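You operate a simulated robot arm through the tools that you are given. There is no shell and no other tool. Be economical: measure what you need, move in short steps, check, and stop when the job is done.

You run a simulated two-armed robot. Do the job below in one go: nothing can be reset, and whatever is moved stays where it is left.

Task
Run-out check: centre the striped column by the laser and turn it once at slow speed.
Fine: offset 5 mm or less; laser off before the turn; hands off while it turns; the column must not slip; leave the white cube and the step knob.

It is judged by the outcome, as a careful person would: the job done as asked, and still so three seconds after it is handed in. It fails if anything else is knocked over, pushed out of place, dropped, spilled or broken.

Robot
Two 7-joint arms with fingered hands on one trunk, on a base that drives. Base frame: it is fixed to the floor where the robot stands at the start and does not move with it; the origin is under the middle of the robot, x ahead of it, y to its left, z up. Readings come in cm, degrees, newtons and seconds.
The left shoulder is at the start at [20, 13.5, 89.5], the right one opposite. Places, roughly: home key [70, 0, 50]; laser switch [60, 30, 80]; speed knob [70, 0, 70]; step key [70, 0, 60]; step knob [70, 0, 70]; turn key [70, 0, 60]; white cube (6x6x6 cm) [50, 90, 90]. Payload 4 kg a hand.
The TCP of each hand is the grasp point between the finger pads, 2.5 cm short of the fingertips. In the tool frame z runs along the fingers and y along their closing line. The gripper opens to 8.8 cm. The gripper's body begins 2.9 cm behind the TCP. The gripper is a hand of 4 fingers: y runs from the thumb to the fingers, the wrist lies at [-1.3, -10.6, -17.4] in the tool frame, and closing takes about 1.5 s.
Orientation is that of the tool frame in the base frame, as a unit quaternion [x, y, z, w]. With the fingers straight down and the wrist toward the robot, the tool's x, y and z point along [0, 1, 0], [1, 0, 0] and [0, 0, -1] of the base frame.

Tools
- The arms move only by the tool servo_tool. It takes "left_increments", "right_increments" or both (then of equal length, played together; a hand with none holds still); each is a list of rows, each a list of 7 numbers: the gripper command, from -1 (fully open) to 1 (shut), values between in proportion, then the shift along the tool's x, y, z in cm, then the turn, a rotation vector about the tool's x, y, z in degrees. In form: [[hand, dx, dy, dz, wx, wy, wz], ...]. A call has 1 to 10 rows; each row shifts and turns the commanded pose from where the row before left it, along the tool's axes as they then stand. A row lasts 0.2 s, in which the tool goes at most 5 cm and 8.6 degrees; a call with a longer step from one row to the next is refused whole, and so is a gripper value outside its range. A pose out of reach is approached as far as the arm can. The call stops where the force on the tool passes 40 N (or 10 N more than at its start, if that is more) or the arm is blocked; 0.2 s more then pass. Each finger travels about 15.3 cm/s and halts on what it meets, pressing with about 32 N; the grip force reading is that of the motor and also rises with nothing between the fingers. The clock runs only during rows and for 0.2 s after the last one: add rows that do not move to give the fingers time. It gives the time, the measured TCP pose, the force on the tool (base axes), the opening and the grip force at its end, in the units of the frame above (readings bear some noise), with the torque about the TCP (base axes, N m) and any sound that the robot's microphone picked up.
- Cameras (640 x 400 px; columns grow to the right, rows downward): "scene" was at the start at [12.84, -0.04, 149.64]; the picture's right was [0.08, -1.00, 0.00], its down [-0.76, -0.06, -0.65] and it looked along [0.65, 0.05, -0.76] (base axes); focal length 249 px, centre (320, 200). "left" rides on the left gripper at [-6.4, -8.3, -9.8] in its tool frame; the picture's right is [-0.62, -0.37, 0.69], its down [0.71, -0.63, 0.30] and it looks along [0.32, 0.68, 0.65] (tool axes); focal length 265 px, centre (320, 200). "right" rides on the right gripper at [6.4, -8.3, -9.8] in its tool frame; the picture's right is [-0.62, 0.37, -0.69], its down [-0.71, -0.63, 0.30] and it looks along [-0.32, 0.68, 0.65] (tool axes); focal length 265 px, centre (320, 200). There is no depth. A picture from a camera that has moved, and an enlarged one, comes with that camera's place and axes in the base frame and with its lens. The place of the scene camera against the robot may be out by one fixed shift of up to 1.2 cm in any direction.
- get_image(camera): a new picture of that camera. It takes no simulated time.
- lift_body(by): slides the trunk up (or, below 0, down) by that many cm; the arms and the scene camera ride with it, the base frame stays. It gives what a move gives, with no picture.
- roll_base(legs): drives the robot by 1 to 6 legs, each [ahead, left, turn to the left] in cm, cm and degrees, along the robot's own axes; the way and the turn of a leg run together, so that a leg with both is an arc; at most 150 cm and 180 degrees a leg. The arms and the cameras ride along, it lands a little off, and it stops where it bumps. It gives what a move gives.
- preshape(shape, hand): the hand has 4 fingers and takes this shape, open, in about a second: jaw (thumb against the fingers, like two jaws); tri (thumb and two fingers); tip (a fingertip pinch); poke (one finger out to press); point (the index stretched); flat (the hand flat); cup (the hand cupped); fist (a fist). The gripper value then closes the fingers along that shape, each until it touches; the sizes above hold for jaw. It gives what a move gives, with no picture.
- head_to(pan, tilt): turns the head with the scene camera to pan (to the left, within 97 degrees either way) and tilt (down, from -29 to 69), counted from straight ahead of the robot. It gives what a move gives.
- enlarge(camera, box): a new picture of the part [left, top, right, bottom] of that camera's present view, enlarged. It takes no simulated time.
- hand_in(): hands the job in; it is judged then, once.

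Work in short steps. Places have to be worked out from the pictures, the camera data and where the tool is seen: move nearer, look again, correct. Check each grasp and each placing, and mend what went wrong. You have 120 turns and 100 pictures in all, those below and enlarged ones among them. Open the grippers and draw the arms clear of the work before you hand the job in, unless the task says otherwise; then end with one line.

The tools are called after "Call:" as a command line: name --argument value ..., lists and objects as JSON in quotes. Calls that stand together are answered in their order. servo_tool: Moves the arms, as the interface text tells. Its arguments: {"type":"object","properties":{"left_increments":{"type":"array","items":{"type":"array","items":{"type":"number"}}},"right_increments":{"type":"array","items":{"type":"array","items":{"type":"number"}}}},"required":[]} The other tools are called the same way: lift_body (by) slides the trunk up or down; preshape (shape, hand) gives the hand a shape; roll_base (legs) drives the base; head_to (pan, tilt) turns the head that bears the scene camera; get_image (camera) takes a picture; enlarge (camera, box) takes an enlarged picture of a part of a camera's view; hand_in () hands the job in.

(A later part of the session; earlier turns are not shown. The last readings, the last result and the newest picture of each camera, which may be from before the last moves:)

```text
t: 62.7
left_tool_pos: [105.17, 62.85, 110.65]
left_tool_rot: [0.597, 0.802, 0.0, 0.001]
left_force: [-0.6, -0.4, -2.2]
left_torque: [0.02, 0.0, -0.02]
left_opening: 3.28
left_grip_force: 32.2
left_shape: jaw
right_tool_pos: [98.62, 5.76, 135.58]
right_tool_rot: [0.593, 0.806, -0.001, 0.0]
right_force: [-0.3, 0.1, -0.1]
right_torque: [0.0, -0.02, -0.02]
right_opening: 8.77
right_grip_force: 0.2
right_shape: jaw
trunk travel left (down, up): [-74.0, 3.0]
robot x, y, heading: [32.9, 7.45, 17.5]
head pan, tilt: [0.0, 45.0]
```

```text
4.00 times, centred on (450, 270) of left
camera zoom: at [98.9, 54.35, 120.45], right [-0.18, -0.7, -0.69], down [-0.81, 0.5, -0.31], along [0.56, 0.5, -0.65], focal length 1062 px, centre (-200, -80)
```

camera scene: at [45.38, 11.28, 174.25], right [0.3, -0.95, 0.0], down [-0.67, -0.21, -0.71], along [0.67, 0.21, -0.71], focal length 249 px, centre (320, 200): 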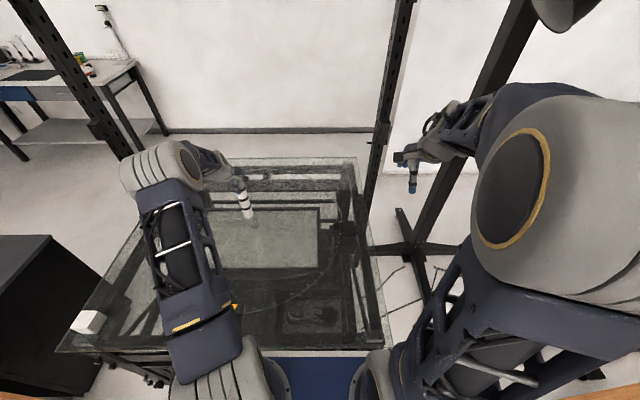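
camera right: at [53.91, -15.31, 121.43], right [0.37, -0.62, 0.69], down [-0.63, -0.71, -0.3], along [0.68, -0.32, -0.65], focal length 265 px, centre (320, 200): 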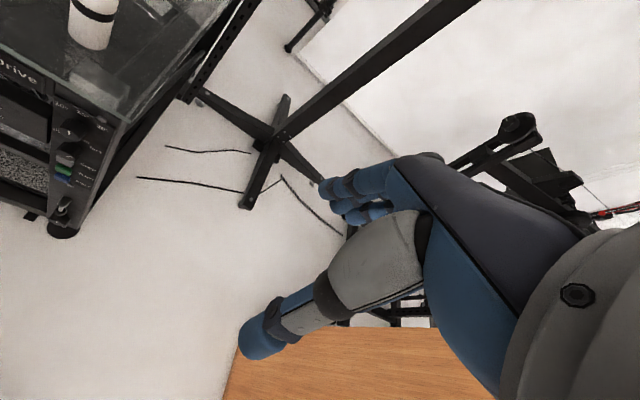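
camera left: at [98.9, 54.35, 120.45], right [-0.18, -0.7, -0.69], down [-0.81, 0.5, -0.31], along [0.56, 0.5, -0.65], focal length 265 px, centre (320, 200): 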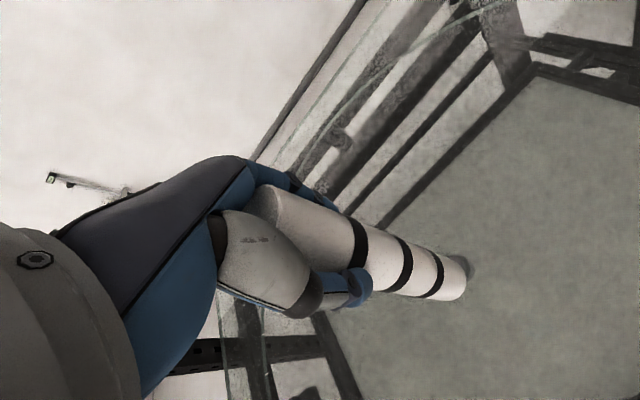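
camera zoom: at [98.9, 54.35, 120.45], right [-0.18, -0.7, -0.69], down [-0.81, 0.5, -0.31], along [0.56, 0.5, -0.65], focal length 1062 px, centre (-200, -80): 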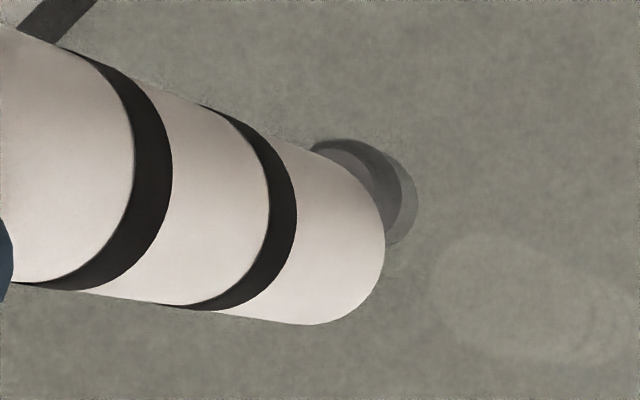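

Both views agree on the hub at about (108.67, 63.7). I move the column 3.6 cm ahead and lower it to ~0.8 cm above the glass.

Call:
servo_tool --left_increments '[[1, -0.1, 1.8, 0, 0, 0, 0], [1, -0.09, 1.8, 0, 0, 0, 0], [1, 0, 0, 2, 0, 0, 0], [1, 0, 0, 2, 0, 0, 0], [1, 0, 0, 2, 0, 0, 0], [1, 0, 0, 1.5, 0, 0, 0], [1, 0, 0, 0.7, 0, 0, 0], [1, 0, 0, 0, 0, 0, 0]]'

Call:
enlarge --camera "scene" --box '[210, 170, 290, 240]'

Call:
enlarge --camera "left" --box '[390, 220, 510, 320]'

```text
t: 64.5
left_tool_pos: [108.7, 63.87, 102.45]
left_tool_rot: [0.598, 0.801, -0.001, 0.001]
left_force: [0.2, -0.5, -2.6]
left_torque: [-0.01, 0.04, -0.03]
left_opening: 3.29
left_grip_force: 32.1
left_shape: jaw
right_tool_pos: [98.65, 5.67, 135.59]
right_tool_rot: [0.592, 0.806, 0.0, 0.0]
right_force: [-0.2, -0.5, -0.1]
right_torque: [-0.01, 0.03, 0.0]
right_opening: 8.77
right_grip_force: 0.0
right_shape: jaw
trunk travel left (down, up): [-74.0, 3.0]
robot x, y, heading: [32.8, 7.99, 17.4]
head pan, tilt: [0.0, 45.0]
```

```text
5.71 times, centred on (250, 205) of scene
camera zoom: at [45.4, 11.29, 174.24], right [0.3, -0.95, 0.0], down [-0.67, -0.21, -0.71], along [0.67, 0.21, -0.71], focal length 1424 px, centre (720, 171)
```

zoom: 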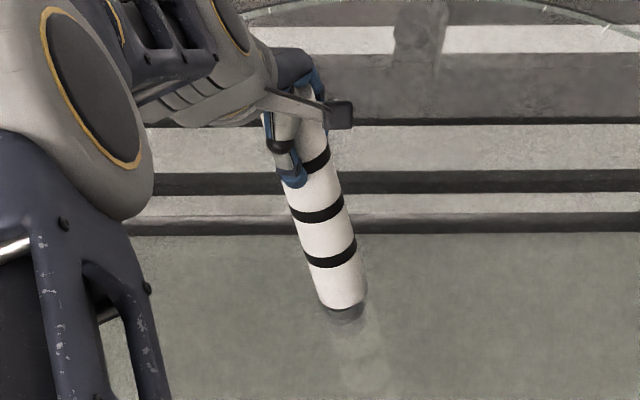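

```text
4.00 times, centred on (450, 270) of left
camera zoom: at [102.42, 55.29, 112.21], right [-0.18, -0.7, -0.69], down [-0.81, 0.5, -0.31], along [0.56, 0.51, -0.65], focal length 1062 px, centre (-200, -80)
```

zoom: 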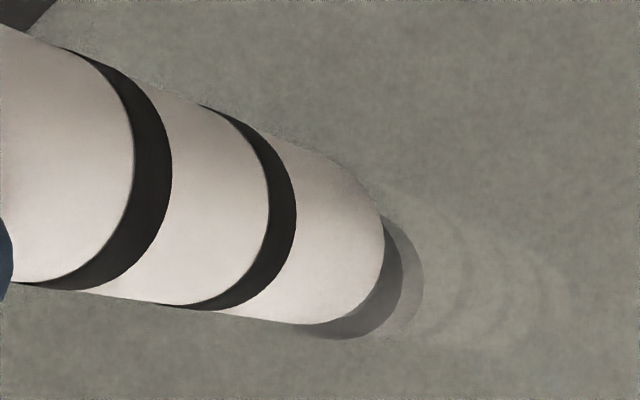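

The foot now covers the hub in both views, with a hint that it's a few mm too far ahead. I correct 0.25 cm back, set it down and open gently.

Call:
servo_tool --left_increments '[[1, 0, -0.25, 0.3, 0, 0, 0], [1, 0, 0, 0.25, 0, 0, 0], [1, 0, 0, 0.2, 0, 0, 0], [1, 0, 0, 0.1, 0, 0, 0], [1, 0, 0, 0, 0, 0, 0]]'

Call:
servo_tool --left_increments '[[0.4, 0, 0, 0, 0, 0, 0], [0.25, 0, 0, 0, 0, 0, 0], [0.15, 0, 0, 0, 0, 0, 0], [0.05, 0, 0, 0, 0, 0, 0], [-0.1, 0, 0, 0, 0, 0, 0], [-0.4, 0, 0, 0, 0, 0, 0], [-1, 0, 0, 0, 0, 0, 0], [-1, 0, 0, 0, 0, 0, 0], [-1, 0, 0, -2, 0, 0, 0], [-1, 0, 0, -4, 0, 0, 0]]'

Call:
servo_tool --left_increments '[[-1, 0, 0, -4, 0, 0, 0], [-1, 0, 0, -4, 0, 0, 0], [-1, 0, 0, -4, 0, 0, 0], [-1, 0, 0, -4, 0, 0, 0], [-1, 0, 0, 0, 0, 0, 0]]'

Call:
enlarge --camera "scene" --box '[170, 130, 370, 265]'

```text
t: 65.7
left_tool_pos: [108.44, 63.72, 101.66]
left_tool_rot: [0.597, 0.802, 0.0, 0.002]
left_force: [0.1, -0.8, 5.9]
left_torque: [-0.01, 0.04, 0.02]
left_opening: 3.27
left_grip_force: 32.6
left_shape: jaw
right_tool_pos: [98.7, 5.67, 135.6]
right_tool_rot: [0.592, 0.806, 0.0, 0.0]
right_force: [0.9, -0.1, 0.4]
right_torque: [-0.01, -0.01, -0.01]
right_opening: 8.77
right_grip_force: 0.0
right_shape: jaw
trunk travel left (down, up): [-74.0, 3.0]
robot x, y, heading: [32.73, 7.57, 17.3]
head pan, tilt: [0.0, 45.0]
```

```text
t: 67.9
left_tool_pos: [108.5, 63.74, 107.76]
left_tool_rot: [0.598, 0.802, 0.0, 0.001]
left_force: [-0.8, 0.3, 0.2]
left_torque: [-0.03, -0.03, 0.02]
left_opening: 8.78
left_grip_force: 0.2
left_shape: jaw
right_tool_pos: [98.82, 5.6, 135.59]
right_tool_rot: [0.592, 0.806, -0.001, 0.0]
right_force: [-0.2, 0.7, 0.6]
right_torque: [0.02, 0.0, 0.01]
right_opening: 8.78
right_grip_force: 0.2
right_shape: jaw
trunk travel left (down, up): [-74.0, 3.0]
robot x, y, heading: [32.68, 7.74, 17.5]
head pan, tilt: [0.0, 45.0]
```

```text
t: 69.1
left_tool_pos: [108.38, 63.4, 123.58]
left_tool_rot: [0.598, 0.801, 0.0, 0.001]
left_force: [0.0, 0.5, 0.4]
left_torque: [-0.04, -0.01, -0.02]
left_opening: 8.77
left_grip_force: 0.1
left_shape: jaw
right_tool_pos: [98.67, 5.76, 135.64]
right_tool_rot: [0.592, 0.806, 0.001, 0.001]
right_force: [-0.3, 1.0, -0.5]
right_torque: [0.01, 0.02, -0.04]
right_opening: 8.77
right_grip_force: 0.1
right_shape: jaw
trunk travel left (down, up): [-74.0, 3.0]
robot x, y, heading: [32.84, 8.01, 17.4]
head pan, tilt: [0.0, 45.0]
```

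```text
2.96 times, centred on (270, 198) of scene
camera zoom: at [45.39, 11.28, 174.25], right [0.3, -0.95, 0.0], down [-0.67, -0.21, -0.71], along [0.67, 0.21, -0.71], focal length 738 px, centre (468, 207)
```

zoom: 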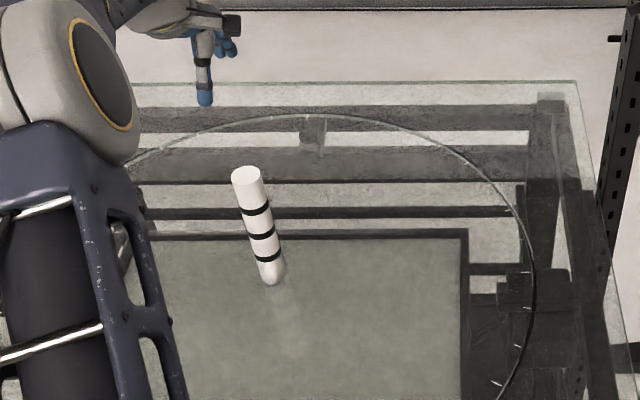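

The column stands upright at the hub. Now back to the switch: I drive back to the earlier pressing position and draw the hand in.

Call:
roll_base --legs '[[-45.4, -7.9, 0]]'

Call:
servo_tool --left_increments '[[-1, 0.5, -3.2, 0, 0, 0, 0], [-1, 0.5, -3.2, 0, 0, 0, 0], [-1, 0.5, -3.2, 0, 0, 0, 0], [-1, 0.5, -3.2, 0, 0, 0, 0], [-1, 0.5, -2.8, 0, 0, 0, 0], [-1, 0, 0, 0, 0, 0, 0]]'

Call:
preshape --hand "left" --shape "poke"

Call:
servo_tool --left_increments '[[-1, 0, 0, 0, -6.7, 0, 0], [-1, 0, 0, 0, -6.7, 0, 0], [-1, 0, 0, 0, -6.7, 0, 0], [-1, 0, 0, 0, -6.7, 0, 0], [-1, 0, 0, 0, -6.7, 0, 0], [-1, 0, 0, 0, -6.7, 0, 0], [-1, 0, 0, 0, -6.7, 0, 0], [-1, 0, 0, 0, -6.7, 0, 0], [-1, 0, 0, 0, -6.7, 0, 0], [-1, 0, 0, 0, -6.7, 0, 0]]'

```text
t: 71.9
left_tool_pos: [68.2, 42.04, 123.58]
left_tool_rot: [0.599, 0.801, 0.0, 0.001]
left_force: [0.8, -0.1, -0.5]
left_torque: [-0.01, 0.0, -0.03]
left_opening: 8.78
left_grip_force: 0.1
left_shape: jaw
right_tool_pos: [58.29, -15.69, 135.63]
right_tool_rot: [0.593, 0.805, -0.001, 0.0]
right_force: [0.1, -0.5, 0.0]
right_torque: [0.03, -0.03, 0.03]
right_opening: 8.75
right_grip_force: 0.0
right_shape: jaw
trunk travel left (down, up): [-74.0, 3.0]
robot x, y, heading: [-7.49, -13.45, 17.5]
head pan, tilt: [0.0, 45.0]
```

```text
t: 73.3
left_tool_pos: [52.57, 40.13, 123.65]
left_tool_rot: [0.599, 0.801, 0.0, 0.0]
left_force: [0.2, -0.1, 0.5]
left_torque: [0.0, -0.02, 0.01]
left_opening: 8.79
left_grip_force: 0.1
left_shape: jaw
right_tool_pos: [58.27, -15.61, 135.53]
right_tool_rot: [0.593, 0.805, 0.0, 0.0]
right_force: [0.5, 0.3, 0.2]
right_torque: [0.0, -0.02, -0.01]
right_opening: 8.75
right_grip_force: 0.1
right_shape: jaw
trunk travel left (down, up): [-74.0, 3.0]
robot x, y, heading: [-7.86, -13.3, 17.3]
head pan, tilt: [0.0, 45.0]
```

```text
t: 74.2
left_tool_pos: [52.52, 40.11, 123.65]
left_tool_rot: [0.599, 0.801, -0.001, 0.001]
left_force: [0.3, 1.2, 0.3]
left_torque: [-0.01, -0.02, -0.01]
left_opening: 0.0
left_grip_force: 0.0
left_shape: poke
right_tool_pos: [58.23, -15.71, 135.48]
right_tool_rot: [0.593, 0.805, 0.0, 0.0]
right_force: [-0.4, 0.6, -0.4]
right_torque: [-0.02, -0.04, -0.02]
right_opening: 8.75
right_grip_force: 0.1
right_shape: jaw
trunk travel left (down, up): [-74.0, 3.0]
robot x, y, heading: [-7.8, -13.75, 17.0]
head pan, tilt: [0.0, 45.0]
```

```text
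t: 76.4
left_tool_pos: [52.54, 39.94, 123.61]
left_tool_rot: [0.498, 0.667, 0.443, 0.332]
left_force: [-0.6, 0.8, -0.8]
left_torque: [0.01, -0.01, 0.01]
left_opening: 0.0
left_grip_force: 0.1
left_shape: poke
right_tool_pos: [58.2, -15.49, 135.53]
right_tool_rot: [0.593, 0.805, 0.0, 0.0]
right_force: [0.3, -0.1, 0.1]
right_torque: [0.03, 0.04, 0.02]
right_opening: 8.77
right_grip_force: 0.2
right_shape: jaw
trunk travel left (down, up): [-74.0, 3.0]
robot x, y, heading: [-7.53, -13.05, 16.9]
head pan, tilt: [0.0, 45.0]
```

The pose equals the earlier one. I lower the trunk 46 cm and stage the finger 2.5 cm in front of the switch.

Call:
lift_body --by -46

Call:
servo_tool --left_increments '[[-1, -2.88, 0.75, 1.29, 0, 0, 0], [-1, -2.88, 0.75, 1.29, 0, 0, 0], [-1, -2.88, 0.75, 1.29, 0, 0, 0], [-1, 0, 0, 0, 0, 0, 0]]'

Call:
get_image --camera "left"

Call:
get_image --camera "scene"

```text
refused: -46 is not a number from -40 to 40
```

```text
t: 77.4
left_tool_pos: [59.16, 32.88, 124.23]
left_tool_rot: [0.499, 0.668, 0.442, 0.331]
left_force: [0.7, 0.4, 0.6]
left_torque: [-0.01, 0.03, 0.02]
left_opening: 0.02
left_grip_force: 0.1
left_shape: poke
right_tool_pos: [58.25, -15.69, 135.58]
right_tool_rot: [0.593, 0.805, 0.0, 0.001]
right_force: [0.3, -0.5, 0.3]
right_torque: [-0.01, -0.01, -0.01]
right_opening: 8.76
right_grip_force: 0.0
right_shape: jaw
trunk travel left (down, up): [-74.0, 3.0]
robot x, y, heading: [-8.0, -13.08, 17.5]
head pan, tilt: [0.0, 45.0]
```

```text
32 pictures are left
camera left: at [49.04, 23.18, 120.29], right [0.65, -0.46, -0.61], down [-0.17, 0.69, -0.7], along [0.74, 0.56, 0.37], focal length 265 px, centre (320, 200)
```

left: 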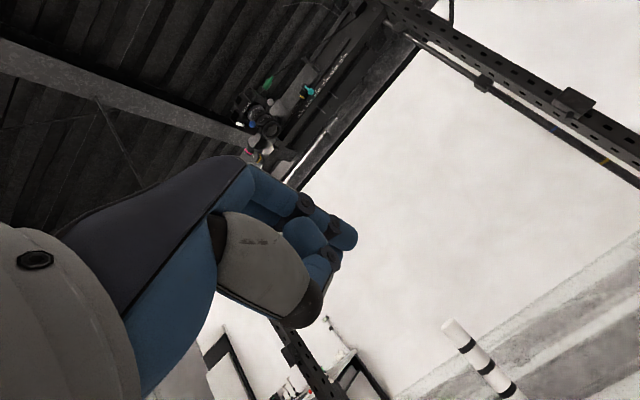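

```text
31 pictures are left
camera scene: at [4.99, -9.82, 174.25], right [0.3, -0.96, 0.0], down [-0.68, -0.21, -0.71], along [0.68, 0.21, -0.71], focal length 249 px, centre (320, 200)
```

scene: 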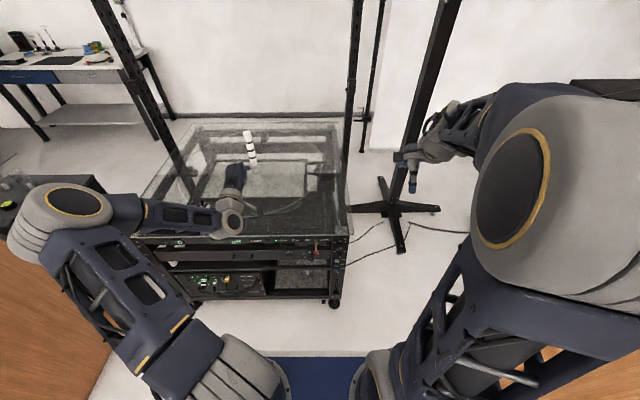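

The lift was refused (max 40) and the hand moved at full height, harmlessly. I pull back 5 cm, lower in two stages, then come forward again.

Call:
servo_tool --left_increments '[[-1, 0, -1, -2.3, 0, 0, 0], [-1, 0, -1, -2.3, 0, 0, 0], [-1, 0, 0, 0, 0, 0, 0]]'

Call:
lift_body --by -40

Call:
lift_body --by -6

Call:
servo_tool --left_increments '[[-1, 0, 1, 2.3, 0, 0, 0], [-1, 0, 1, 2.3, 0, 0, 0], [-1, 0, 0, 0, 0, 0, 0]]'

Call:
enlarge --camera "left" --box '[260, 150, 460, 300]'

Call:
enlarge --camera "scene" --box '[200, 70, 320, 170]'

```text
t: 78.2
left_tool_pos: [54.45, 31.35, 124.16]
left_tool_rot: [0.499, 0.668, 0.441, 0.331]
left_force: [-0.6, -0.7, -0.3]
left_torque: [0.01, 0.02, -0.02]
left_opening: 0.01
left_grip_force: 0.0
left_shape: poke
right_tool_pos: [58.28, -15.54, 135.51]
right_tool_rot: [0.593, 0.805, 0.001, 0.0]
right_force: [0.1, -0.1, -0.6]
right_torque: [0.02, -0.02, -0.02]
right_opening: 8.76
right_grip_force: 0.1
right_shape: jaw
trunk travel left (down, up): [-74.0, 3.0]
robot x, y, heading: [-7.65, -13.12, 17.6]
head pan, tilt: [0.0, 45.0]
```

```text
t: 82.0
left_tool_pos: [54.44, 31.4, 84.09]
left_tool_rot: [0.499, 0.667, 0.441, 0.332]
left_force: [0.1, 0.5, 0.4]
left_torque: [0.02, 0.0, -0.03]
left_opening: 0.0
left_grip_force: 0.0
left_shape: poke
right_tool_pos: [58.32, -15.54, 95.55]
right_tool_rot: [0.593, 0.805, 0.0, 0.0]
right_force: [-0.2, -0.4, 0.5]
right_torque: [0.0, -0.01, -0.01]
right_opening: 8.76
right_grip_force: 0.1
right_shape: jaw
trunk travel left (down, up): [-34.0, 43.0]
robot x, y, heading: [-8.07, -13.22, 17.4]
head pan, tilt: [0.0, 45.0]
```

```text
t: 83.0
left_tool_pos: [54.51, 31.41, 78.16]
left_tool_rot: [0.498, 0.668, 0.442, 0.331]
left_force: [0.3, -0.8, -0.2]
left_torque: [0.01, -0.02, 0.01]
left_opening: 0.0
left_grip_force: 0.0
left_shape: poke
right_tool_pos: [58.34, -15.69, 89.51]
right_tool_rot: [0.593, 0.805, -0.001, -0.001]
right_force: [0.5, 0.8, 0.2]
right_torque: [0.0, 0.04, 0.02]
right_opening: 8.77
right_grip_force: 0.2
right_shape: jaw
trunk travel left (down, up): [-28.0, 49.0]
robot x, y, heading: [-7.95, -13.21, 17.4]
head pan, tilt: [0.0, 45.0]
```

```text
t: 83.8
left_tool_pos: [59.24, 32.91, 78.18]
left_tool_rot: [0.499, 0.668, 0.441, 0.331]
left_force: [-0.4, 0.8, 0.3]
left_torque: [-0.01, 0.0, 0.0]
left_opening: 0.0
left_grip_force: 0.1
left_shape: poke
right_tool_pos: [58.31, -15.52, 89.48]
right_tool_rot: [0.593, 0.805, 0.001, 0.0]
right_force: [-0.9, 0.1, 0.7]
right_torque: [-0.02, -0.03, -0.03]
right_opening: 8.78
right_grip_force: 0.1
right_shape: jaw
trunk travel left (down, up): [-28.0, 49.0]
robot x, y, heading: [-7.32, -13.2, 17.2]
head pan, tilt: [0.0, 45.0]
```

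```text
2.67 times, centred on (360, 225) of left
camera zoom: at [49.13, 23.22, 74.34], right [0.65, -0.46, -0.61], down [-0.17, 0.69, -0.7], along [0.74, 0.56, 0.37], focal length 708 px, centre (213, 133)
```

zoom: 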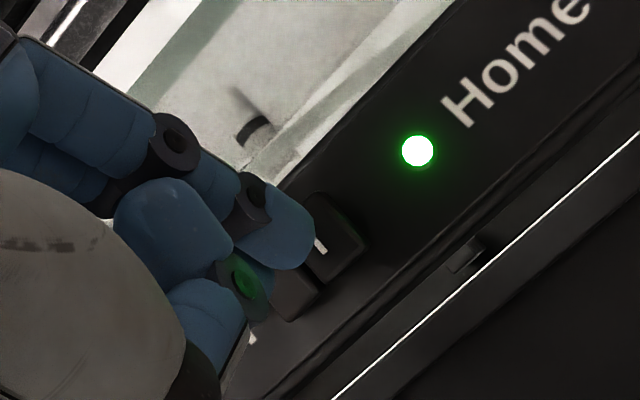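

```text
4.00 times, centred on (260, 120) of scene
camera zoom: at [4.99, -9.82, 128.25], right [0.3, -0.96, 0.0], down [-0.68, -0.21, -0.71], along [0.68, 0.21, -0.71], focal length 997 px, centre (560, 520)
```

zoom: 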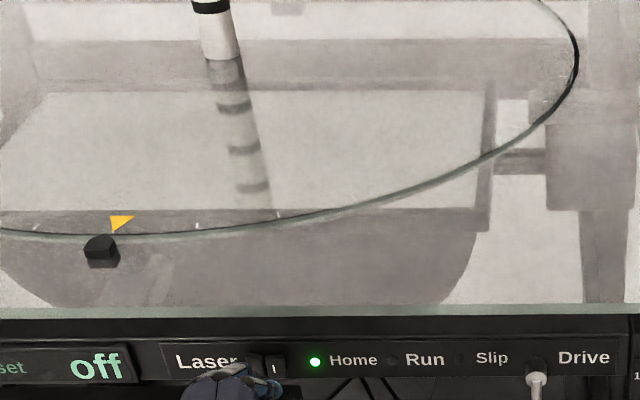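

The display "off" is visible from here. I press the right half again and look while still pressing.

Call:
servo_tool --left_increments '[[-1, 0, 0.2, 0.46, 0, 0, 0], [-1, 0, 0.2, 0.46, 0, 0, 0], [-1, 0, 0.2, 0.46, 0, 0, 0], [-1, 0, 0.2, 0.46, 0, 0, 0], [-1, 0, 0.1, 0.23, 0, 0, 0], [-1, 0, 0.1, 0.23, 0, 0, 0], [-1, 0, 0.1, 0.23, 0, 0, 0], [-1, 0, 0.1, 0.23, 0, 0, 0], [-1, 0, 0.1, 0.23, 0, 0, 0]]'

Call:
enlarge --camera "scene" --box '[200, 70, 320, 170]'

```text
t: 85.6
left_tool_pos: [61.74, 33.48, 78.27]
left_tool_rot: [0.499, 0.668, 0.442, 0.332]
left_force: [-26.6, -9.5, 3.8]
left_torque: [0.02, 0.14, 0.13]
left_opening: 0.01
left_grip_force: 0.1
left_shape: poke
right_tool_pos: [58.17, -15.53, 89.7]
right_tool_rot: [0.593, 0.805, 0.0, 0.0]
right_force: [-0.2, -0.4, -0.4]
right_torque: [0.01, 0.0, -0.02]
right_opening: 8.79
right_grip_force: 0.1
right_shape: jaw
trunk travel left (down, up): [-28.0, 49.0]
robot x, y, heading: [-7.68, -13.37, 17.0]
head pan, tilt: [0.0, 45.0]
stopped in row 9 (left hand): the force on the tool passed its limit at 44 N (the readings are from after the stop); the commanded pose is now the measured one
```

```text
4.00 times, centred on (260, 120) of scene
camera zoom: at [4.86, -9.86, 128.25], right [0.3, -0.96, 0.0], down [-0.68, -0.21, -0.71], along [0.68, 0.21, -0.71], focal length 997 px, centre (560, 520)
```

zoom: 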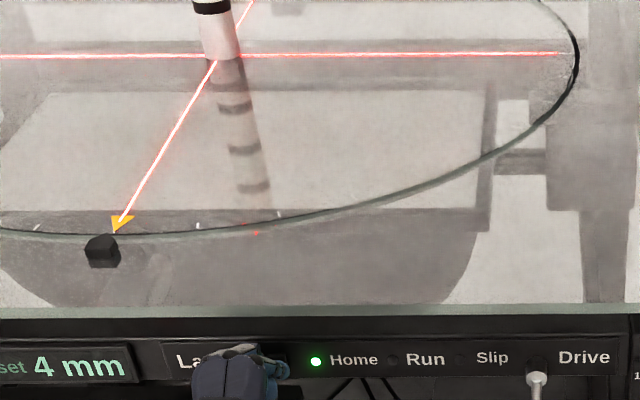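

Offset reads 4 mm: within tolerance. I withdraw the finger and see whether the laser stays on.

Call:
servo_tool --left_increments '[[-1, 0, -0.4, -0.92, 0, 0, 0], [-1, 0, -0.7, -1.6, 0, 0, 0], [-1, 0, 0, 0, 0, 0, 0]]'

Call:
enlarge --camera "scene" --box '[200, 70, 320, 170]'

```text
t: 86.4
left_tool_pos: [59.3, 32.98, 78.26]
left_tool_rot: [0.499, 0.667, 0.442, 0.332]
left_force: [-0.5, 0.2, -0.2]
left_torque: [-0.01, 0.0, -0.03]
left_opening: 0.0
left_grip_force: 0.1
left_shape: poke
right_tool_pos: [58.26, -15.52, 89.62]
right_tool_rot: [0.593, 0.805, -0.001, 0.0]
right_force: [-0.3, 0.3, 0.0]
right_torque: [-0.03, 0.01, 0.0]
right_opening: 8.8
right_grip_force: 0.2
right_shape: jaw
trunk travel left (down, up): [-28.0, 49.0]
robot x, y, heading: [-7.64, -13.11, 17.2]
head pan, tilt: [0.0, 45.0]
```

```text
4.00 times, centred on (260, 120) of scene
camera zoom: at [4.96, -9.83, 128.25], right [0.3, -0.96, 0.0], down [-0.68, -0.21, -0.71], along [0.68, 0.21, -0.71], focal length 997 px, centre (560, 520)
```

zoom: 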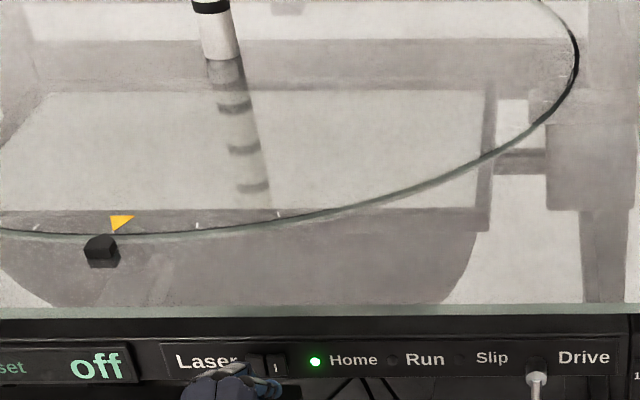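

The switch is momentary: the laser is off as soon as it's released, and the offset was 4 mm. Next is the speed knob with the right hand: I draw the left hand back, shift the base left, and shape the right hand for a fingertip pinch.

Call:
servo_tool --left_increments '[[-1, 0, -1.2, -2.8, 0, 0, 0], [-1, 0, -1.2, -2.8, 0, 0, 0], [-1, 0, 0, 0, 0, 0, 0]]'

Call:
roll_base --legs '[[0, 13.5, 0]]'

Call:
preshape --hand "right" --shape "tip"

Call:
servo_tool --right_increments '[[0, 0, 3.3, 0, 0, 0, 0], [0, 0, 3.3, 0, 0, 0, 0], [0, 0, 3.3, 0, 0, 0, 0], [0, 0, 0, 0, -8, 0, 0], [0, 0, 0, 0, -8, 0, 0], [0, 0, 0, 0, -8, 0, 0], [0, 0, 0, 0, -8, 0, 0], [0, 0, 0, 0, -8, 0, 0], [0, 0, 0, 0, -8, 0, 0], [0, 0, 0, 0, 0, 0, 0]]'

```text
t: 87.2
left_tool_pos: [53.22, 31.09, 78.18]
left_tool_rot: [0.5, 0.667, 0.442, 0.333]
left_force: [-0.5, -0.8, 0.5]
left_torque: [0.01, -0.04, 0.02]
left_opening: 0.01
left_grip_force: 0.2
left_shape: poke
right_tool_pos: [58.3, -15.52, 89.45]
right_tool_rot: [0.594, 0.805, 0.0, 0.0]
right_force: [0.2, 0.7, 0.6]
right_torque: [0.0, -0.02, 0.01]
right_opening: 8.72
right_grip_force: 0.1
right_shape: jaw
trunk travel left (down, up): [-28.0, 49.0]
robot x, y, heading: [-7.93, -13.59, 17.3]
head pan, tilt: [0.0, 45.0]
```

```text
t: 88.5
left_tool_pos: [49.42, 44.25, 78.21]
left_tool_rot: [0.499, 0.668, 0.441, 0.332]
left_force: [0.6, 0.3, -0.2]
left_torque: [-0.03, -0.02, -0.01]
left_opening: 0.01
left_grip_force: 0.1
left_shape: poke
right_tool_pos: [54.08, -2.59, 89.46]
right_tool_rot: [0.594, 0.805, -0.001, 0.0]
right_force: [0.1, -0.3, 1.0]
right_torque: [0.06, 0.02, 0.0]
right_opening: 8.78
right_grip_force: 0.0
right_shape: jaw
trunk travel left (down, up): [-28.0, 49.0]
robot x, y, heading: [-11.85, -0.46, 17.2]
head pan, tilt: [0.0, 45.0]
```

```text
t: 89.4
left_tool_pos: [49.34, 44.38, 78.02]
left_tool_rot: [0.5, 0.668, 0.441, 0.332]
left_force: [0.1, -0.6, 0.1]
left_torque: [0.04, -0.01, -0.01]
left_opening: 0.0
left_grip_force: 0.1
left_shape: poke
right_tool_pos: [54.07, -2.6, 89.5]
right_tool_rot: [0.594, 0.805, 0.0, 0.0]
right_force: [1.2, -0.1, 0.9]
right_torque: [0.03, 0.0, 0.01]
right_opening: 8.77
right_grip_force: 0.0
right_shape: tip
trunk travel left (down, up): [-28.0, 49.0]
robot x, y, heading: [-11.42, -0.1, 17.0]
head pan, tilt: [0.0, 45.0]
```

```text
t: 91.6
left_tool_pos: [49.46, 44.25, 78.18]
left_tool_rot: [0.5, 0.667, 0.441, 0.332]
left_force: [-0.4, 0.6, -0.5]
left_torque: [0.01, -0.01, -0.01]
left_opening: 0.0
left_grip_force: 0.0
left_shape: poke
right_tool_pos: [63.6, 0.43, 89.52]
right_tool_rot: [0.546, 0.745, 0.311, 0.222]
right_force: [0.7, -0.3, 0.4]
right_torque: [-0.02, -0.02, -0.03]
right_opening: 4.43
right_grip_force: 0.0
right_shape: tip
right hand out of reach, approached as far as the arm can: row 6
trunk travel left (down, up): [-28.0, 49.0]
robot x, y, heading: [-11.31, 0.02, 17.1]
head pan, tilt: [0.0, 45.0]
```

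The right hand has pitched 45°. I lower it in front of the panel, then continue pitching.

Call:
servo_tool --right_increments '[[0, 0, -3.35, 1.6, 0, 0, 0], [0, 0, -3.35, 1.6, 0, 0, 0], [0, 0, -3.35, 1.6, 0, 0, 0], [0, 0, -3.35, 1.6, 0, 0, 0], [0, 0, 0, 0, -8, 0, 0], [0, 0, 0, 0, -8, 0, 0], [0, 0, 0, 0, -8, 0, 0], [0, 0, 0, 0, -8, 0, 0], [0, 0, 0, 0, -8, 0, 0], [0, 0, 0, 0, 0, 0, 0]]'

Call:
get_image --camera "right"

Call:
enlarge --camera "scene" --box '[270, 100, 430, 260]'

```text
t: 93.8
left_tool_pos: [49.39, 44.16, 78.13]
left_tool_rot: [0.499, 0.668, 0.441, 0.332]
left_force: [0.0, 0.0, 0.3]
left_torque: [0.02, 0.0, -0.03]
left_opening: 0.0
left_grip_force: 0.0
left_shape: poke
right_tool_pos: [58.79, -1.07, 75.57]
right_tool_rot: [0.437, 0.593, 0.548, 0.396]
right_force: [-0.2, 0.6, 0.6]
right_torque: [-0.02, -0.02, -0.01]
right_opening: 4.46
right_grip_force: 0.0
right_shape: tip
trunk travel left (down, up): [-28.0, 49.0]
robot x, y, heading: [-11.85, -0.26, 17.1]
head pan, tilt: [0.0, 45.0]
```

```text
26 pictures are left
camera right: at [46.83, 1.89, 68.26], right [-0.44, -0.79, 0.42], down [0.45, -0.6, -0.66], along [0.78, -0.1, 0.62], focal length 265 px, centre (320, 200)
```

right: 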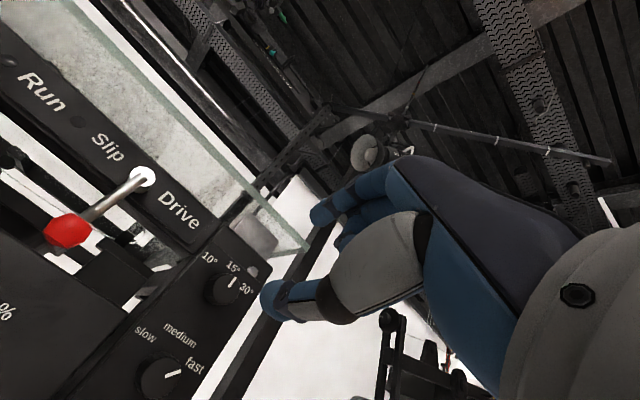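

```text
2.50 times, centred on (350, 180) of scene
camera zoom: at [0.89, 3.3, 128.25], right [0.29, -0.96, 0.0], down [-0.68, -0.21, -0.71], along [0.68, 0.21, -0.71], focal length 623 px, centre (245, 250)
```

zoom: 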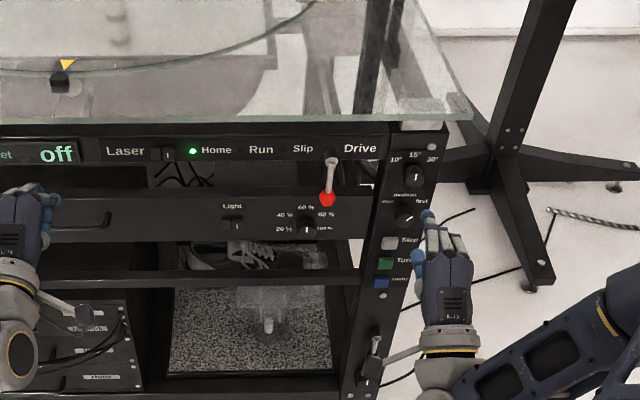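

Knob face triangulates to about (73.1, 1.4, 66.7); the pinch point lies between thumb and index as expected. I stage the right hand ~6 cm in front of it and roll it +40° in readiness for the counter-clockwise turn.

Call:
servo_tool --right_increments '[[0, -0.5, -2.06, 1.93, 0, 0, 0], [0, -0.5, -2.06, 1.93, 0, 0, 0], [0, -0.5, -2.06, 1.93, 0, 0, 0], [0, -0.5, -2.06, 1.93, 0, 0, 0], [0, 0, 0, 0, 0, 0, 8], [0, 0, 0, 0, 0, 0, 8], [0, 0, 0, 0, 0, 0, 8], [0, 0, 0, 0, 0, 0, 8], [0, 0, 0, 0, 0, 0, 8], [0, 0, 0, 0, 0, 0, 0]]'

Call:
get_image --camera "right"

Call:
enlarge --camera "scene" --box '[330, 130, 410, 210]'

```text
t: 96.0
left_tool_pos: [49.3, 44.24, 78.06]
left_tool_rot: [0.5, 0.667, 0.441, 0.333]
left_force: [-0.1, -0.3, -0.3]
left_torque: [0.04, -0.03, -0.01]
left_opening: 0.02
left_grip_force: 0.0
left_shape: poke
right_tool_pos: [66.15, -0.69, 66.66]
right_tool_rot: [0.614, 0.409, 0.65, 0.183]
right_force: [-0.9, -0.5, -0.4]
right_torque: [0.02, -0.02, 0.01]
right_opening: 4.42
right_grip_force: 0.0
right_shape: tip
trunk travel left (down, up): [-28.0, 49.0]
robot x, y, heading: [-11.9, 0.01, 17.3]
head pan, tilt: [0.0, 45.0]
```

```text
24 pictures are left
camera right: at [53.35, 6.01, 65.46], right [-0.45, -0.89, -0.06], down [0.25, -0.06, -0.97], along [0.86, -0.45, 0.25], focal length 265 px, centre (320, 200)
```

right: 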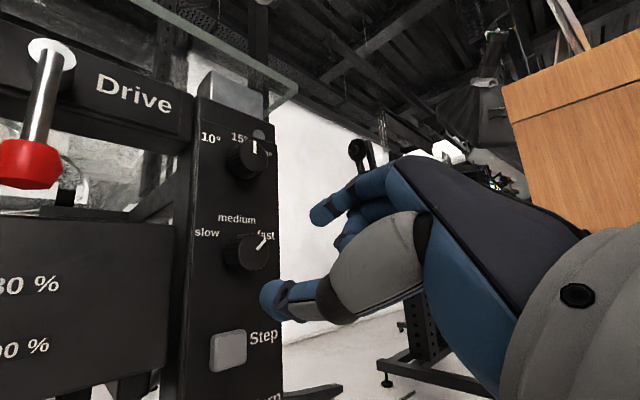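

```text
5.00 times, centred on (370, 170) of scene
camera zoom: at [0.89, 3.3, 128.25], right [0.29, -0.96, 0.0], down [-0.68, -0.21, -0.71], along [0.68, 0.21, -0.71], focal length 1246 px, centre (70, 350)
```

zoom: 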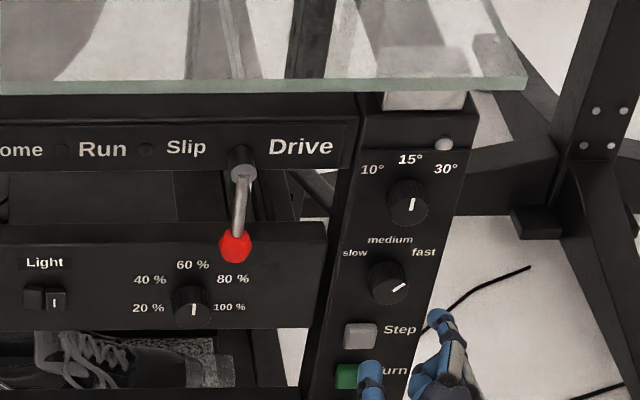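

Knob and pinch axis are aligned within a few mm. I advance slowly around the knob and look.

Call:
servo_tool --right_increments '[[0, 0.3, 0.34, 1.2, 0, 0, 0], [0, 0.28, 0.34, 1.2, 0, 0, 0], [0, 0, 0, 1.2, 0, 0, 0], [0, 0, 0, 1.1, 0, 0, 0], [0, 0, 0, 0.6, 0, 0, 0], [0, 0, 0, 0.5, 0, 0, 0], [0, 0, 0, 0, 0, 0, 0]]'

Call:
enlarge --camera "right" --box '[160, 100, 400, 340]'

Call:
enlarge --camera "scene" --box '[350, 150, 400, 200]'

```text
t: 97.6
left_tool_pos: [49.31, 44.25, 78.25]
left_tool_rot: [0.5, 0.667, 0.441, 0.332]
left_force: [-0.3, 0.3, 0.7]
left_torque: [-0.03, -0.05, 0.02]
left_opening: 0.0
left_grip_force: 0.1
left_shape: poke
right_tool_pos: [71.62, 1.08, 66.85]
right_tool_rot: [0.615, 0.409, 0.649, 0.185]
right_force: [0.6, -0.4, 0.5]
right_torque: [-0.01, 0.0, 0.0]
right_opening: 4.42
right_grip_force: 0.0
right_shape: tip
trunk travel left (down, up): [-28.0, 49.0]
robot x, y, heading: [-11.46, 0.3, 17.1]
head pan, tilt: [0.0, 45.0]
```

```text
1.67 times, centred on (280, 220) of right
camera zoom: at [58.93, 7.75, 65.75], right [-0.45, -0.89, -0.06], down [0.25, -0.06, -0.97], along [0.86, -0.45, 0.25], focal length 442 px, centre (387, 167)
```

zoom: 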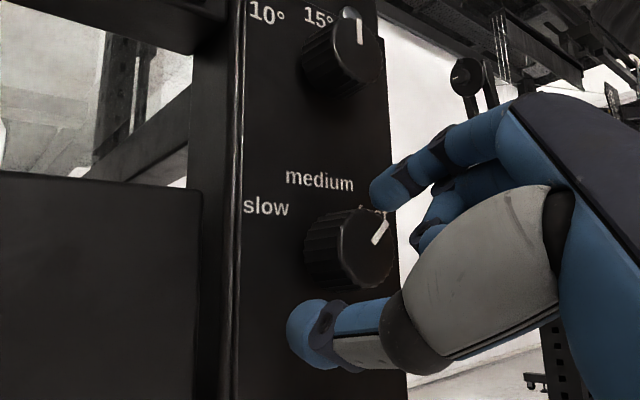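

```text
8.00 times, centred on (375, 175) of scene
camera zoom: at [0.89, 3.3, 128.25], right [0.29, -0.96, 0.0], down [-0.68, -0.21, -0.71], along [0.68, 0.21, -0.71], focal length 1993 px, centre (-120, 400)
```

zoom: 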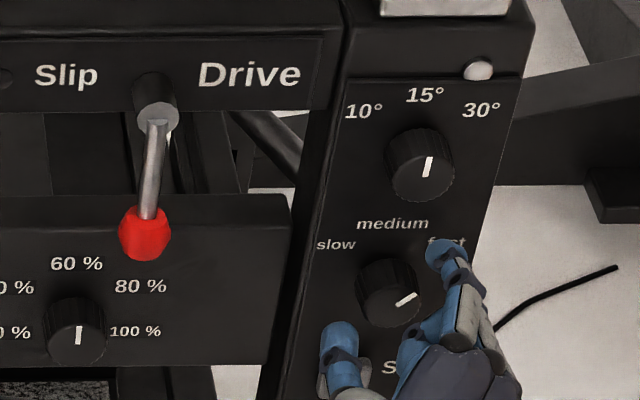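

Thumb and index straddle the knob nicely. I close on it.

Call:
servo_tool --right_increments '[[0.2, 0, 0, 0, 0, 0, 0], [0.4, 0, 0, 0, 0, 0, 0], [0.6, 0, 0, 0, 0, 0, 0], [1, 0, 0, 0, 0, 0, 0], [1, 0, 0, 0, 0, 0, 0], [1, 0, 0, 0, 0, 0, 0]]'

Call:
servo_tool --right_increments '[[1, 0, 0, 0, 0, 0, -8], [1, 0, 0, 0, 0, 0, -8], [1, 0, 0, 0, 0, 0, -8], [1, 0, 0, 0, 0, 0, 0]]'

Call:
enlarge --camera "scene" --box '[350, 150, 400, 200]'

```text
t: 99.0
left_tool_pos: [49.45, 44.15, 78.11]
left_tool_rot: [0.499, 0.668, 0.441, 0.332]
left_force: [0.3, 0.9, 0.6]
left_torque: [-0.01, 0.0, 0.01]
left_opening: 0.0
left_grip_force: 0.0
left_shape: poke
right_tool_pos: [71.68, 1.08, 66.96]
right_tool_rot: [0.614, 0.409, 0.65, 0.183]
right_force: [0.2, 0.4, -2.3]
right_torque: [0.02, -0.03, -0.02]
right_opening: 1.98
right_grip_force: 31.9
right_shape: tip
trunk travel left (down, up): [-28.0, 49.0]
robot x, y, heading: [-11.88, -0.08, 17.1]
head pan, tilt: [0.0, 45.0]
```

```text
t: 100.0
left_tool_pos: [49.46, 44.36, 78.15]
left_tool_rot: [0.5, 0.668, 0.44, 0.332]
left_force: [0.3, 0.5, 0.0]
left_torque: [-0.04, 0.02, 0.01]
left_opening: 0.0
left_grip_force: 0.1
left_shape: poke
right_tool_pos: [71.61, 1.07, 66.97]
right_tool_rot: [0.515, 0.528, 0.597, 0.315]
right_force: [0.7, 1.9, -1.8]
right_torque: [0.05, -0.03, -0.05]
right_opening: 1.97
right_grip_force: 32.0
right_shape: tip
trunk travel left (down, up): [-28.0, 49.0]
robot x, y, heading: [-11.64, -0.23, 17.3]
head pan, tilt: [0.0, 45.0]
```

```text
8.00 times, centred on (375, 175) of scene
camera zoom: at [0.9, 3.3, 128.24], right [0.29, -0.96, 0.0], down [-0.68, -0.21, -0.71], along [0.68, 0.21, -0.71], focal length 1993 px, centre (-120, 400)
```

zoom: 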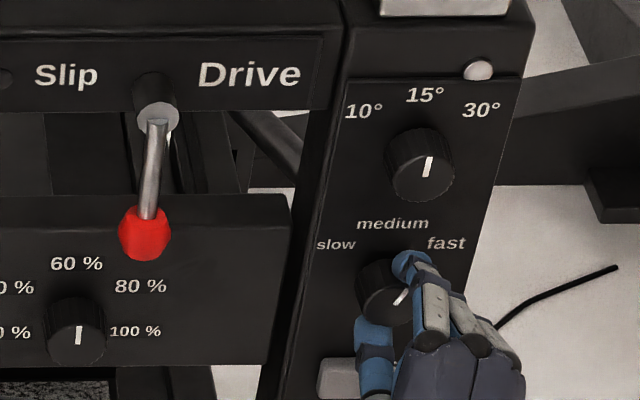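

The knob turns with the hand. I continue by another 56°.

Call:
servo_tool --right_increments '[[1, 0, 0, 0, 0, 0, -8], [1, 0, 0, 0, 0, 0, -8], [1, 0, 0, 0, 0, 0, -8], [1, 0, 0, 0, 0, 0, -8], [1, 0, 0, 0, 0, 0, -8], [1, 0, 0, 0, 0, 0, -8], [1, 0, 0, 0, 0, 0, -8], [1, 0, 0, 0, 0, 0, 0]]'

Call:
enlarge --camera "scene" --box '[350, 150, 400, 200]'

```text
t: 101.8
left_tool_pos: [49.48, 44.27, 78.07]
left_tool_rot: [0.5, 0.667, 0.441, 0.332]
left_force: [0.4, -0.1, 0.3]
left_torque: [0.01, 0.02, -0.01]
left_opening: 0.01
left_grip_force: 0.1
left_shape: poke
right_tool_pos: [71.66, 1.08, 67.02]
right_tool_rot: [0.207, 0.708, 0.379, 0.559]
right_force: [-0.9, -0.3, 2.6]
right_torque: [0.01, -0.08, 0.04]
right_opening: 2.01
right_grip_force: 32.2
right_shape: tip
trunk travel left (down, up): [-28.0, 49.0]
robot x, y, heading: [-12.29, -0.19, 17.0]
head pan, tilt: [0.0, 45.0]
```

```text
8.00 times, centred on (375, 175) of scene
camera zoom: at [0.88, 3.3, 128.25], right [0.29, -0.96, 0.0], down [-0.68, -0.21, -0.71], along [0.68, 0.21, -0.71], focal length 1993 px, centre (-120, 400)
```

zoom: 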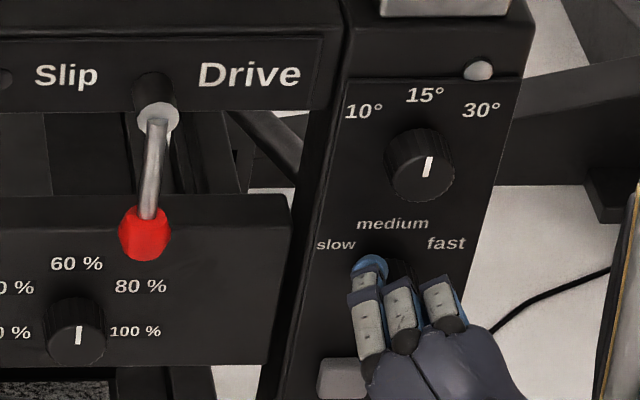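

About 80° turned. I continue another 20°, then open and back out to see the pointer.

Call:
servo_tool --right_increments '[[1, 0, 0, 0, 0, 0, -8], [1, 0, 0, 0, 0, 0, -8], [1, 0, 0, 0, 0, 0, -4], [1, 0, 0, 0, 0, 0, 0], [0.6, 0, 0, 0, 0, 0, 0], [0.2, 0, 0, 0, 0, 0, 0], [0, 0, 0, 0, 0, 0, 0], [0, 0, 0, 0, 0, 0, 0]]'

Call:
servo_tool --right_increments '[[0, 0, 0, -1.5, 0, 0, 0], [0, 0, 0, -3, 0, 0, 0], [0, 0, 0, -4, 0, 0, 0], [0, 0, 0, -4, 0, 0, 0], [0, 0, 0, 0, 0, 0, 0]]'

Call:
enlarge --camera "scene" --box '[350, 150, 400, 200]'

```text
t: 103.6
left_tool_pos: [49.32, 44.27, 78.11]
left_tool_rot: [0.5, 0.667, 0.441, 0.333]
left_force: [0.4, 0.0, -0.8]
left_torque: [0.02, 0.02, 0.05]
left_opening: 0.01
left_grip_force: 0.1
left_shape: poke
right_tool_pos: [71.6, 1.09, 66.87]
right_tool_rot: [0.082, 0.734, 0.276, 0.615]
right_force: [-0.1, 0.6, 0.1]
right_torque: [-0.01, -0.03, 0.01]
right_opening: 4.36
right_grip_force: 0.1
right_shape: tip
trunk travel left (down, up): [-28.0, 49.0]
robot x, y, heading: [-11.49, -0.52, 17.3]
head pan, tilt: [0.0, 45.0]
```

```text
t: 104.8
left_tool_pos: [49.3, 44.29, 78.11]
left_tool_rot: [0.5, 0.667, 0.441, 0.332]
left_force: [0.0, 0.8, -0.8]
left_torque: [-0.01, -0.01, -0.01]
left_opening: 0.01
left_grip_force: 0.0
left_shape: poke
right_tool_pos: [59.83, -2.72, 68.24]
right_tool_rot: [0.081, 0.733, 0.277, 0.616]
right_force: [-0.5, -0.3, 0.0]
right_torque: [0.01, -0.03, 0.02]
right_opening: 4.35
right_grip_force: 0.0
right_shape: tip
trunk travel left (down, up): [-28.0, 49.0]
robot x, y, heading: [-11.69, -0.27, 16.9]
head pan, tilt: [0.0, 45.0]
```

```text
8.00 times, centred on (375, 175) of scene
camera zoom: at [0.89, 3.3, 128.25], right [0.29, -0.96, 0.0], down [-0.68, -0.21, -0.71], along [0.68, 0.21, -0.71], focal length 1993 px, centre (-120, 400)
```

zoom: 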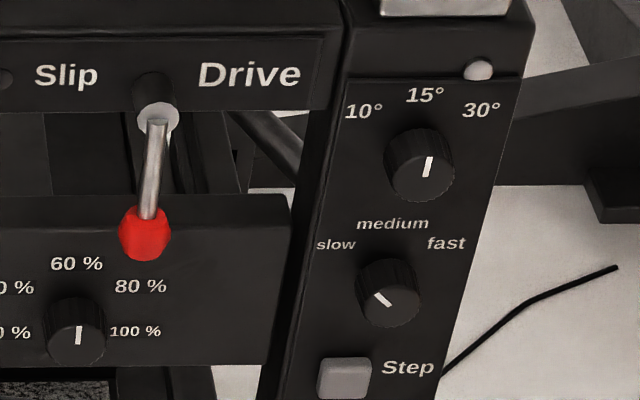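

The pointer now shows "slow"; the step knob is untouched. Next I shape the right hand to poke, roll it back upright and lower the trunk to the Turn key's height.

Call:
preshape --hand "right" --shape "poke"

Call:
servo_tool --right_increments '[[-1, 0, 0, 0, 0, 0, 7.5], [-1, 0, 0, 0, 0, 0, 7.5], [-1, 0, 0, 0, 0, 0, 7.5], [-1, 0, 0, 0, 0, 0, 7.5], [-1, 0, 0, 0, 0, 0, 7.5], [-1, 0, 0, 0, 0, 0, 7.5], [-1, 0, 0, 0, 0, 0, 7.5], [-1, 0, 0, 0, 0, 0, 7.5], [-1, 0, 0, 0, 0, 0, 0]]'

Call:
lift_body --by -11

Call:
get_image --camera "right"

Call:
enlarge --camera "scene" --box '[320, 110, 430, 220]'

```text
t: 105.7
left_tool_pos: [49.34, 44.18, 78.09]
left_tool_rot: [0.5, 0.667, 0.441, 0.332]
left_force: [0.3, 0.3, -1.2]
left_torque: [0.03, 0.01, 0.0]
left_opening: 0.0
left_grip_force: 0.0
left_shape: poke
right_tool_pos: [59.89, -2.63, 68.07]
right_tool_rot: [0.082, 0.734, 0.276, 0.615]
right_force: [-0.5, 0.3, -0.6]
right_torque: [-0.01, 0.0, 0.03]
right_opening: 0.0
right_grip_force: 0.1
right_shape: poke
trunk travel left (down, up): [-28.0, 49.0]
robot x, y, heading: [-11.54, -0.38, 17.1]
head pan, tilt: [0.0, 45.0]
```

```text
t: 107.7
left_tool_pos: [49.31, 44.2, 78.18]
left_tool_rot: [0.5, 0.667, 0.44, 0.332]
left_force: [-0.5, 0.6, -0.3]
left_torque: [-0.04, 0.02, -0.02]
left_opening: 0.0
left_grip_force: 0.1
left_shape: poke
right_tool_pos: [59.78, -2.76, 68.2]
right_tool_rot: [0.438, 0.594, 0.547, 0.395]
right_force: [-0.2, -0.6, 0.2]
right_torque: [-0.01, 0.03, 0.03]
right_opening: 0.0
right_grip_force: 0.0
right_shape: poke
trunk travel left (down, up): [-28.0, 49.0]
robot x, y, heading: [-11.81, -0.35, 17.1]
head pan, tilt: [0.0, 45.0]
```

```text
t: 109.2
left_tool_pos: [49.26, 44.29, 67.15]
left_tool_rot: [0.499, 0.667, 0.442, 0.333]
left_force: [-0.1, 0.7, -0.6]
left_torque: [0.0, -0.05, 0.02]
left_opening: 0.0
left_grip_force: 0.0
left_shape: poke
right_tool_pos: [59.83, -2.77, 57.13]
right_tool_rot: [0.437, 0.594, 0.547, 0.395]
right_force: [-0.1, 0.0, 0.3]
right_torque: [0.0, 0.02, -0.01]
right_opening: 0.01
right_grip_force: 0.0
right_shape: poke
trunk travel left (down, up): [-17.0, 60.0]
robot x, y, heading: [-11.74, -0.23, 17.5]
head pan, tilt: [0.0, 45.0]
```

```text
17 pictures are left
camera right: at [47.74, 0.13, 49.84], right [-0.43, -0.79, 0.42], down [0.45, -0.6, -0.66], along [0.78, -0.1, 0.62], focal length 265 px, centre (320, 200)
```

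right: 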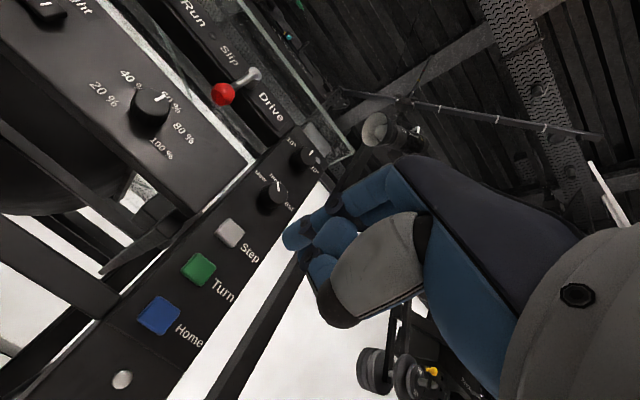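

```text
3.64 times, centred on (375, 165) of scene
camera zoom: at [0.89, 3.3, 117.25], right [0.29, -0.96, 0.0], down [-0.68, -0.21, -0.71], along [0.68, 0.21, -0.71], focal length 906 px, centre (120, 327)
```

zoom: 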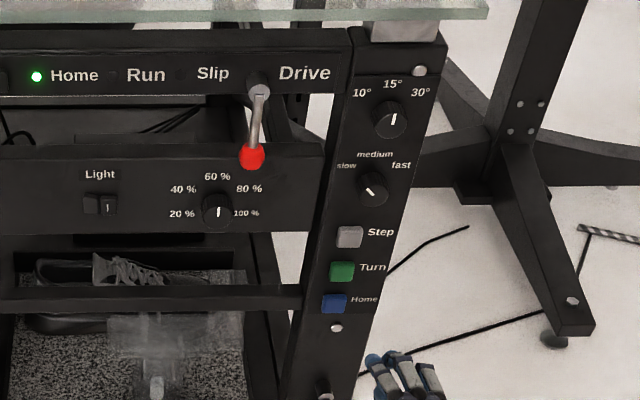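

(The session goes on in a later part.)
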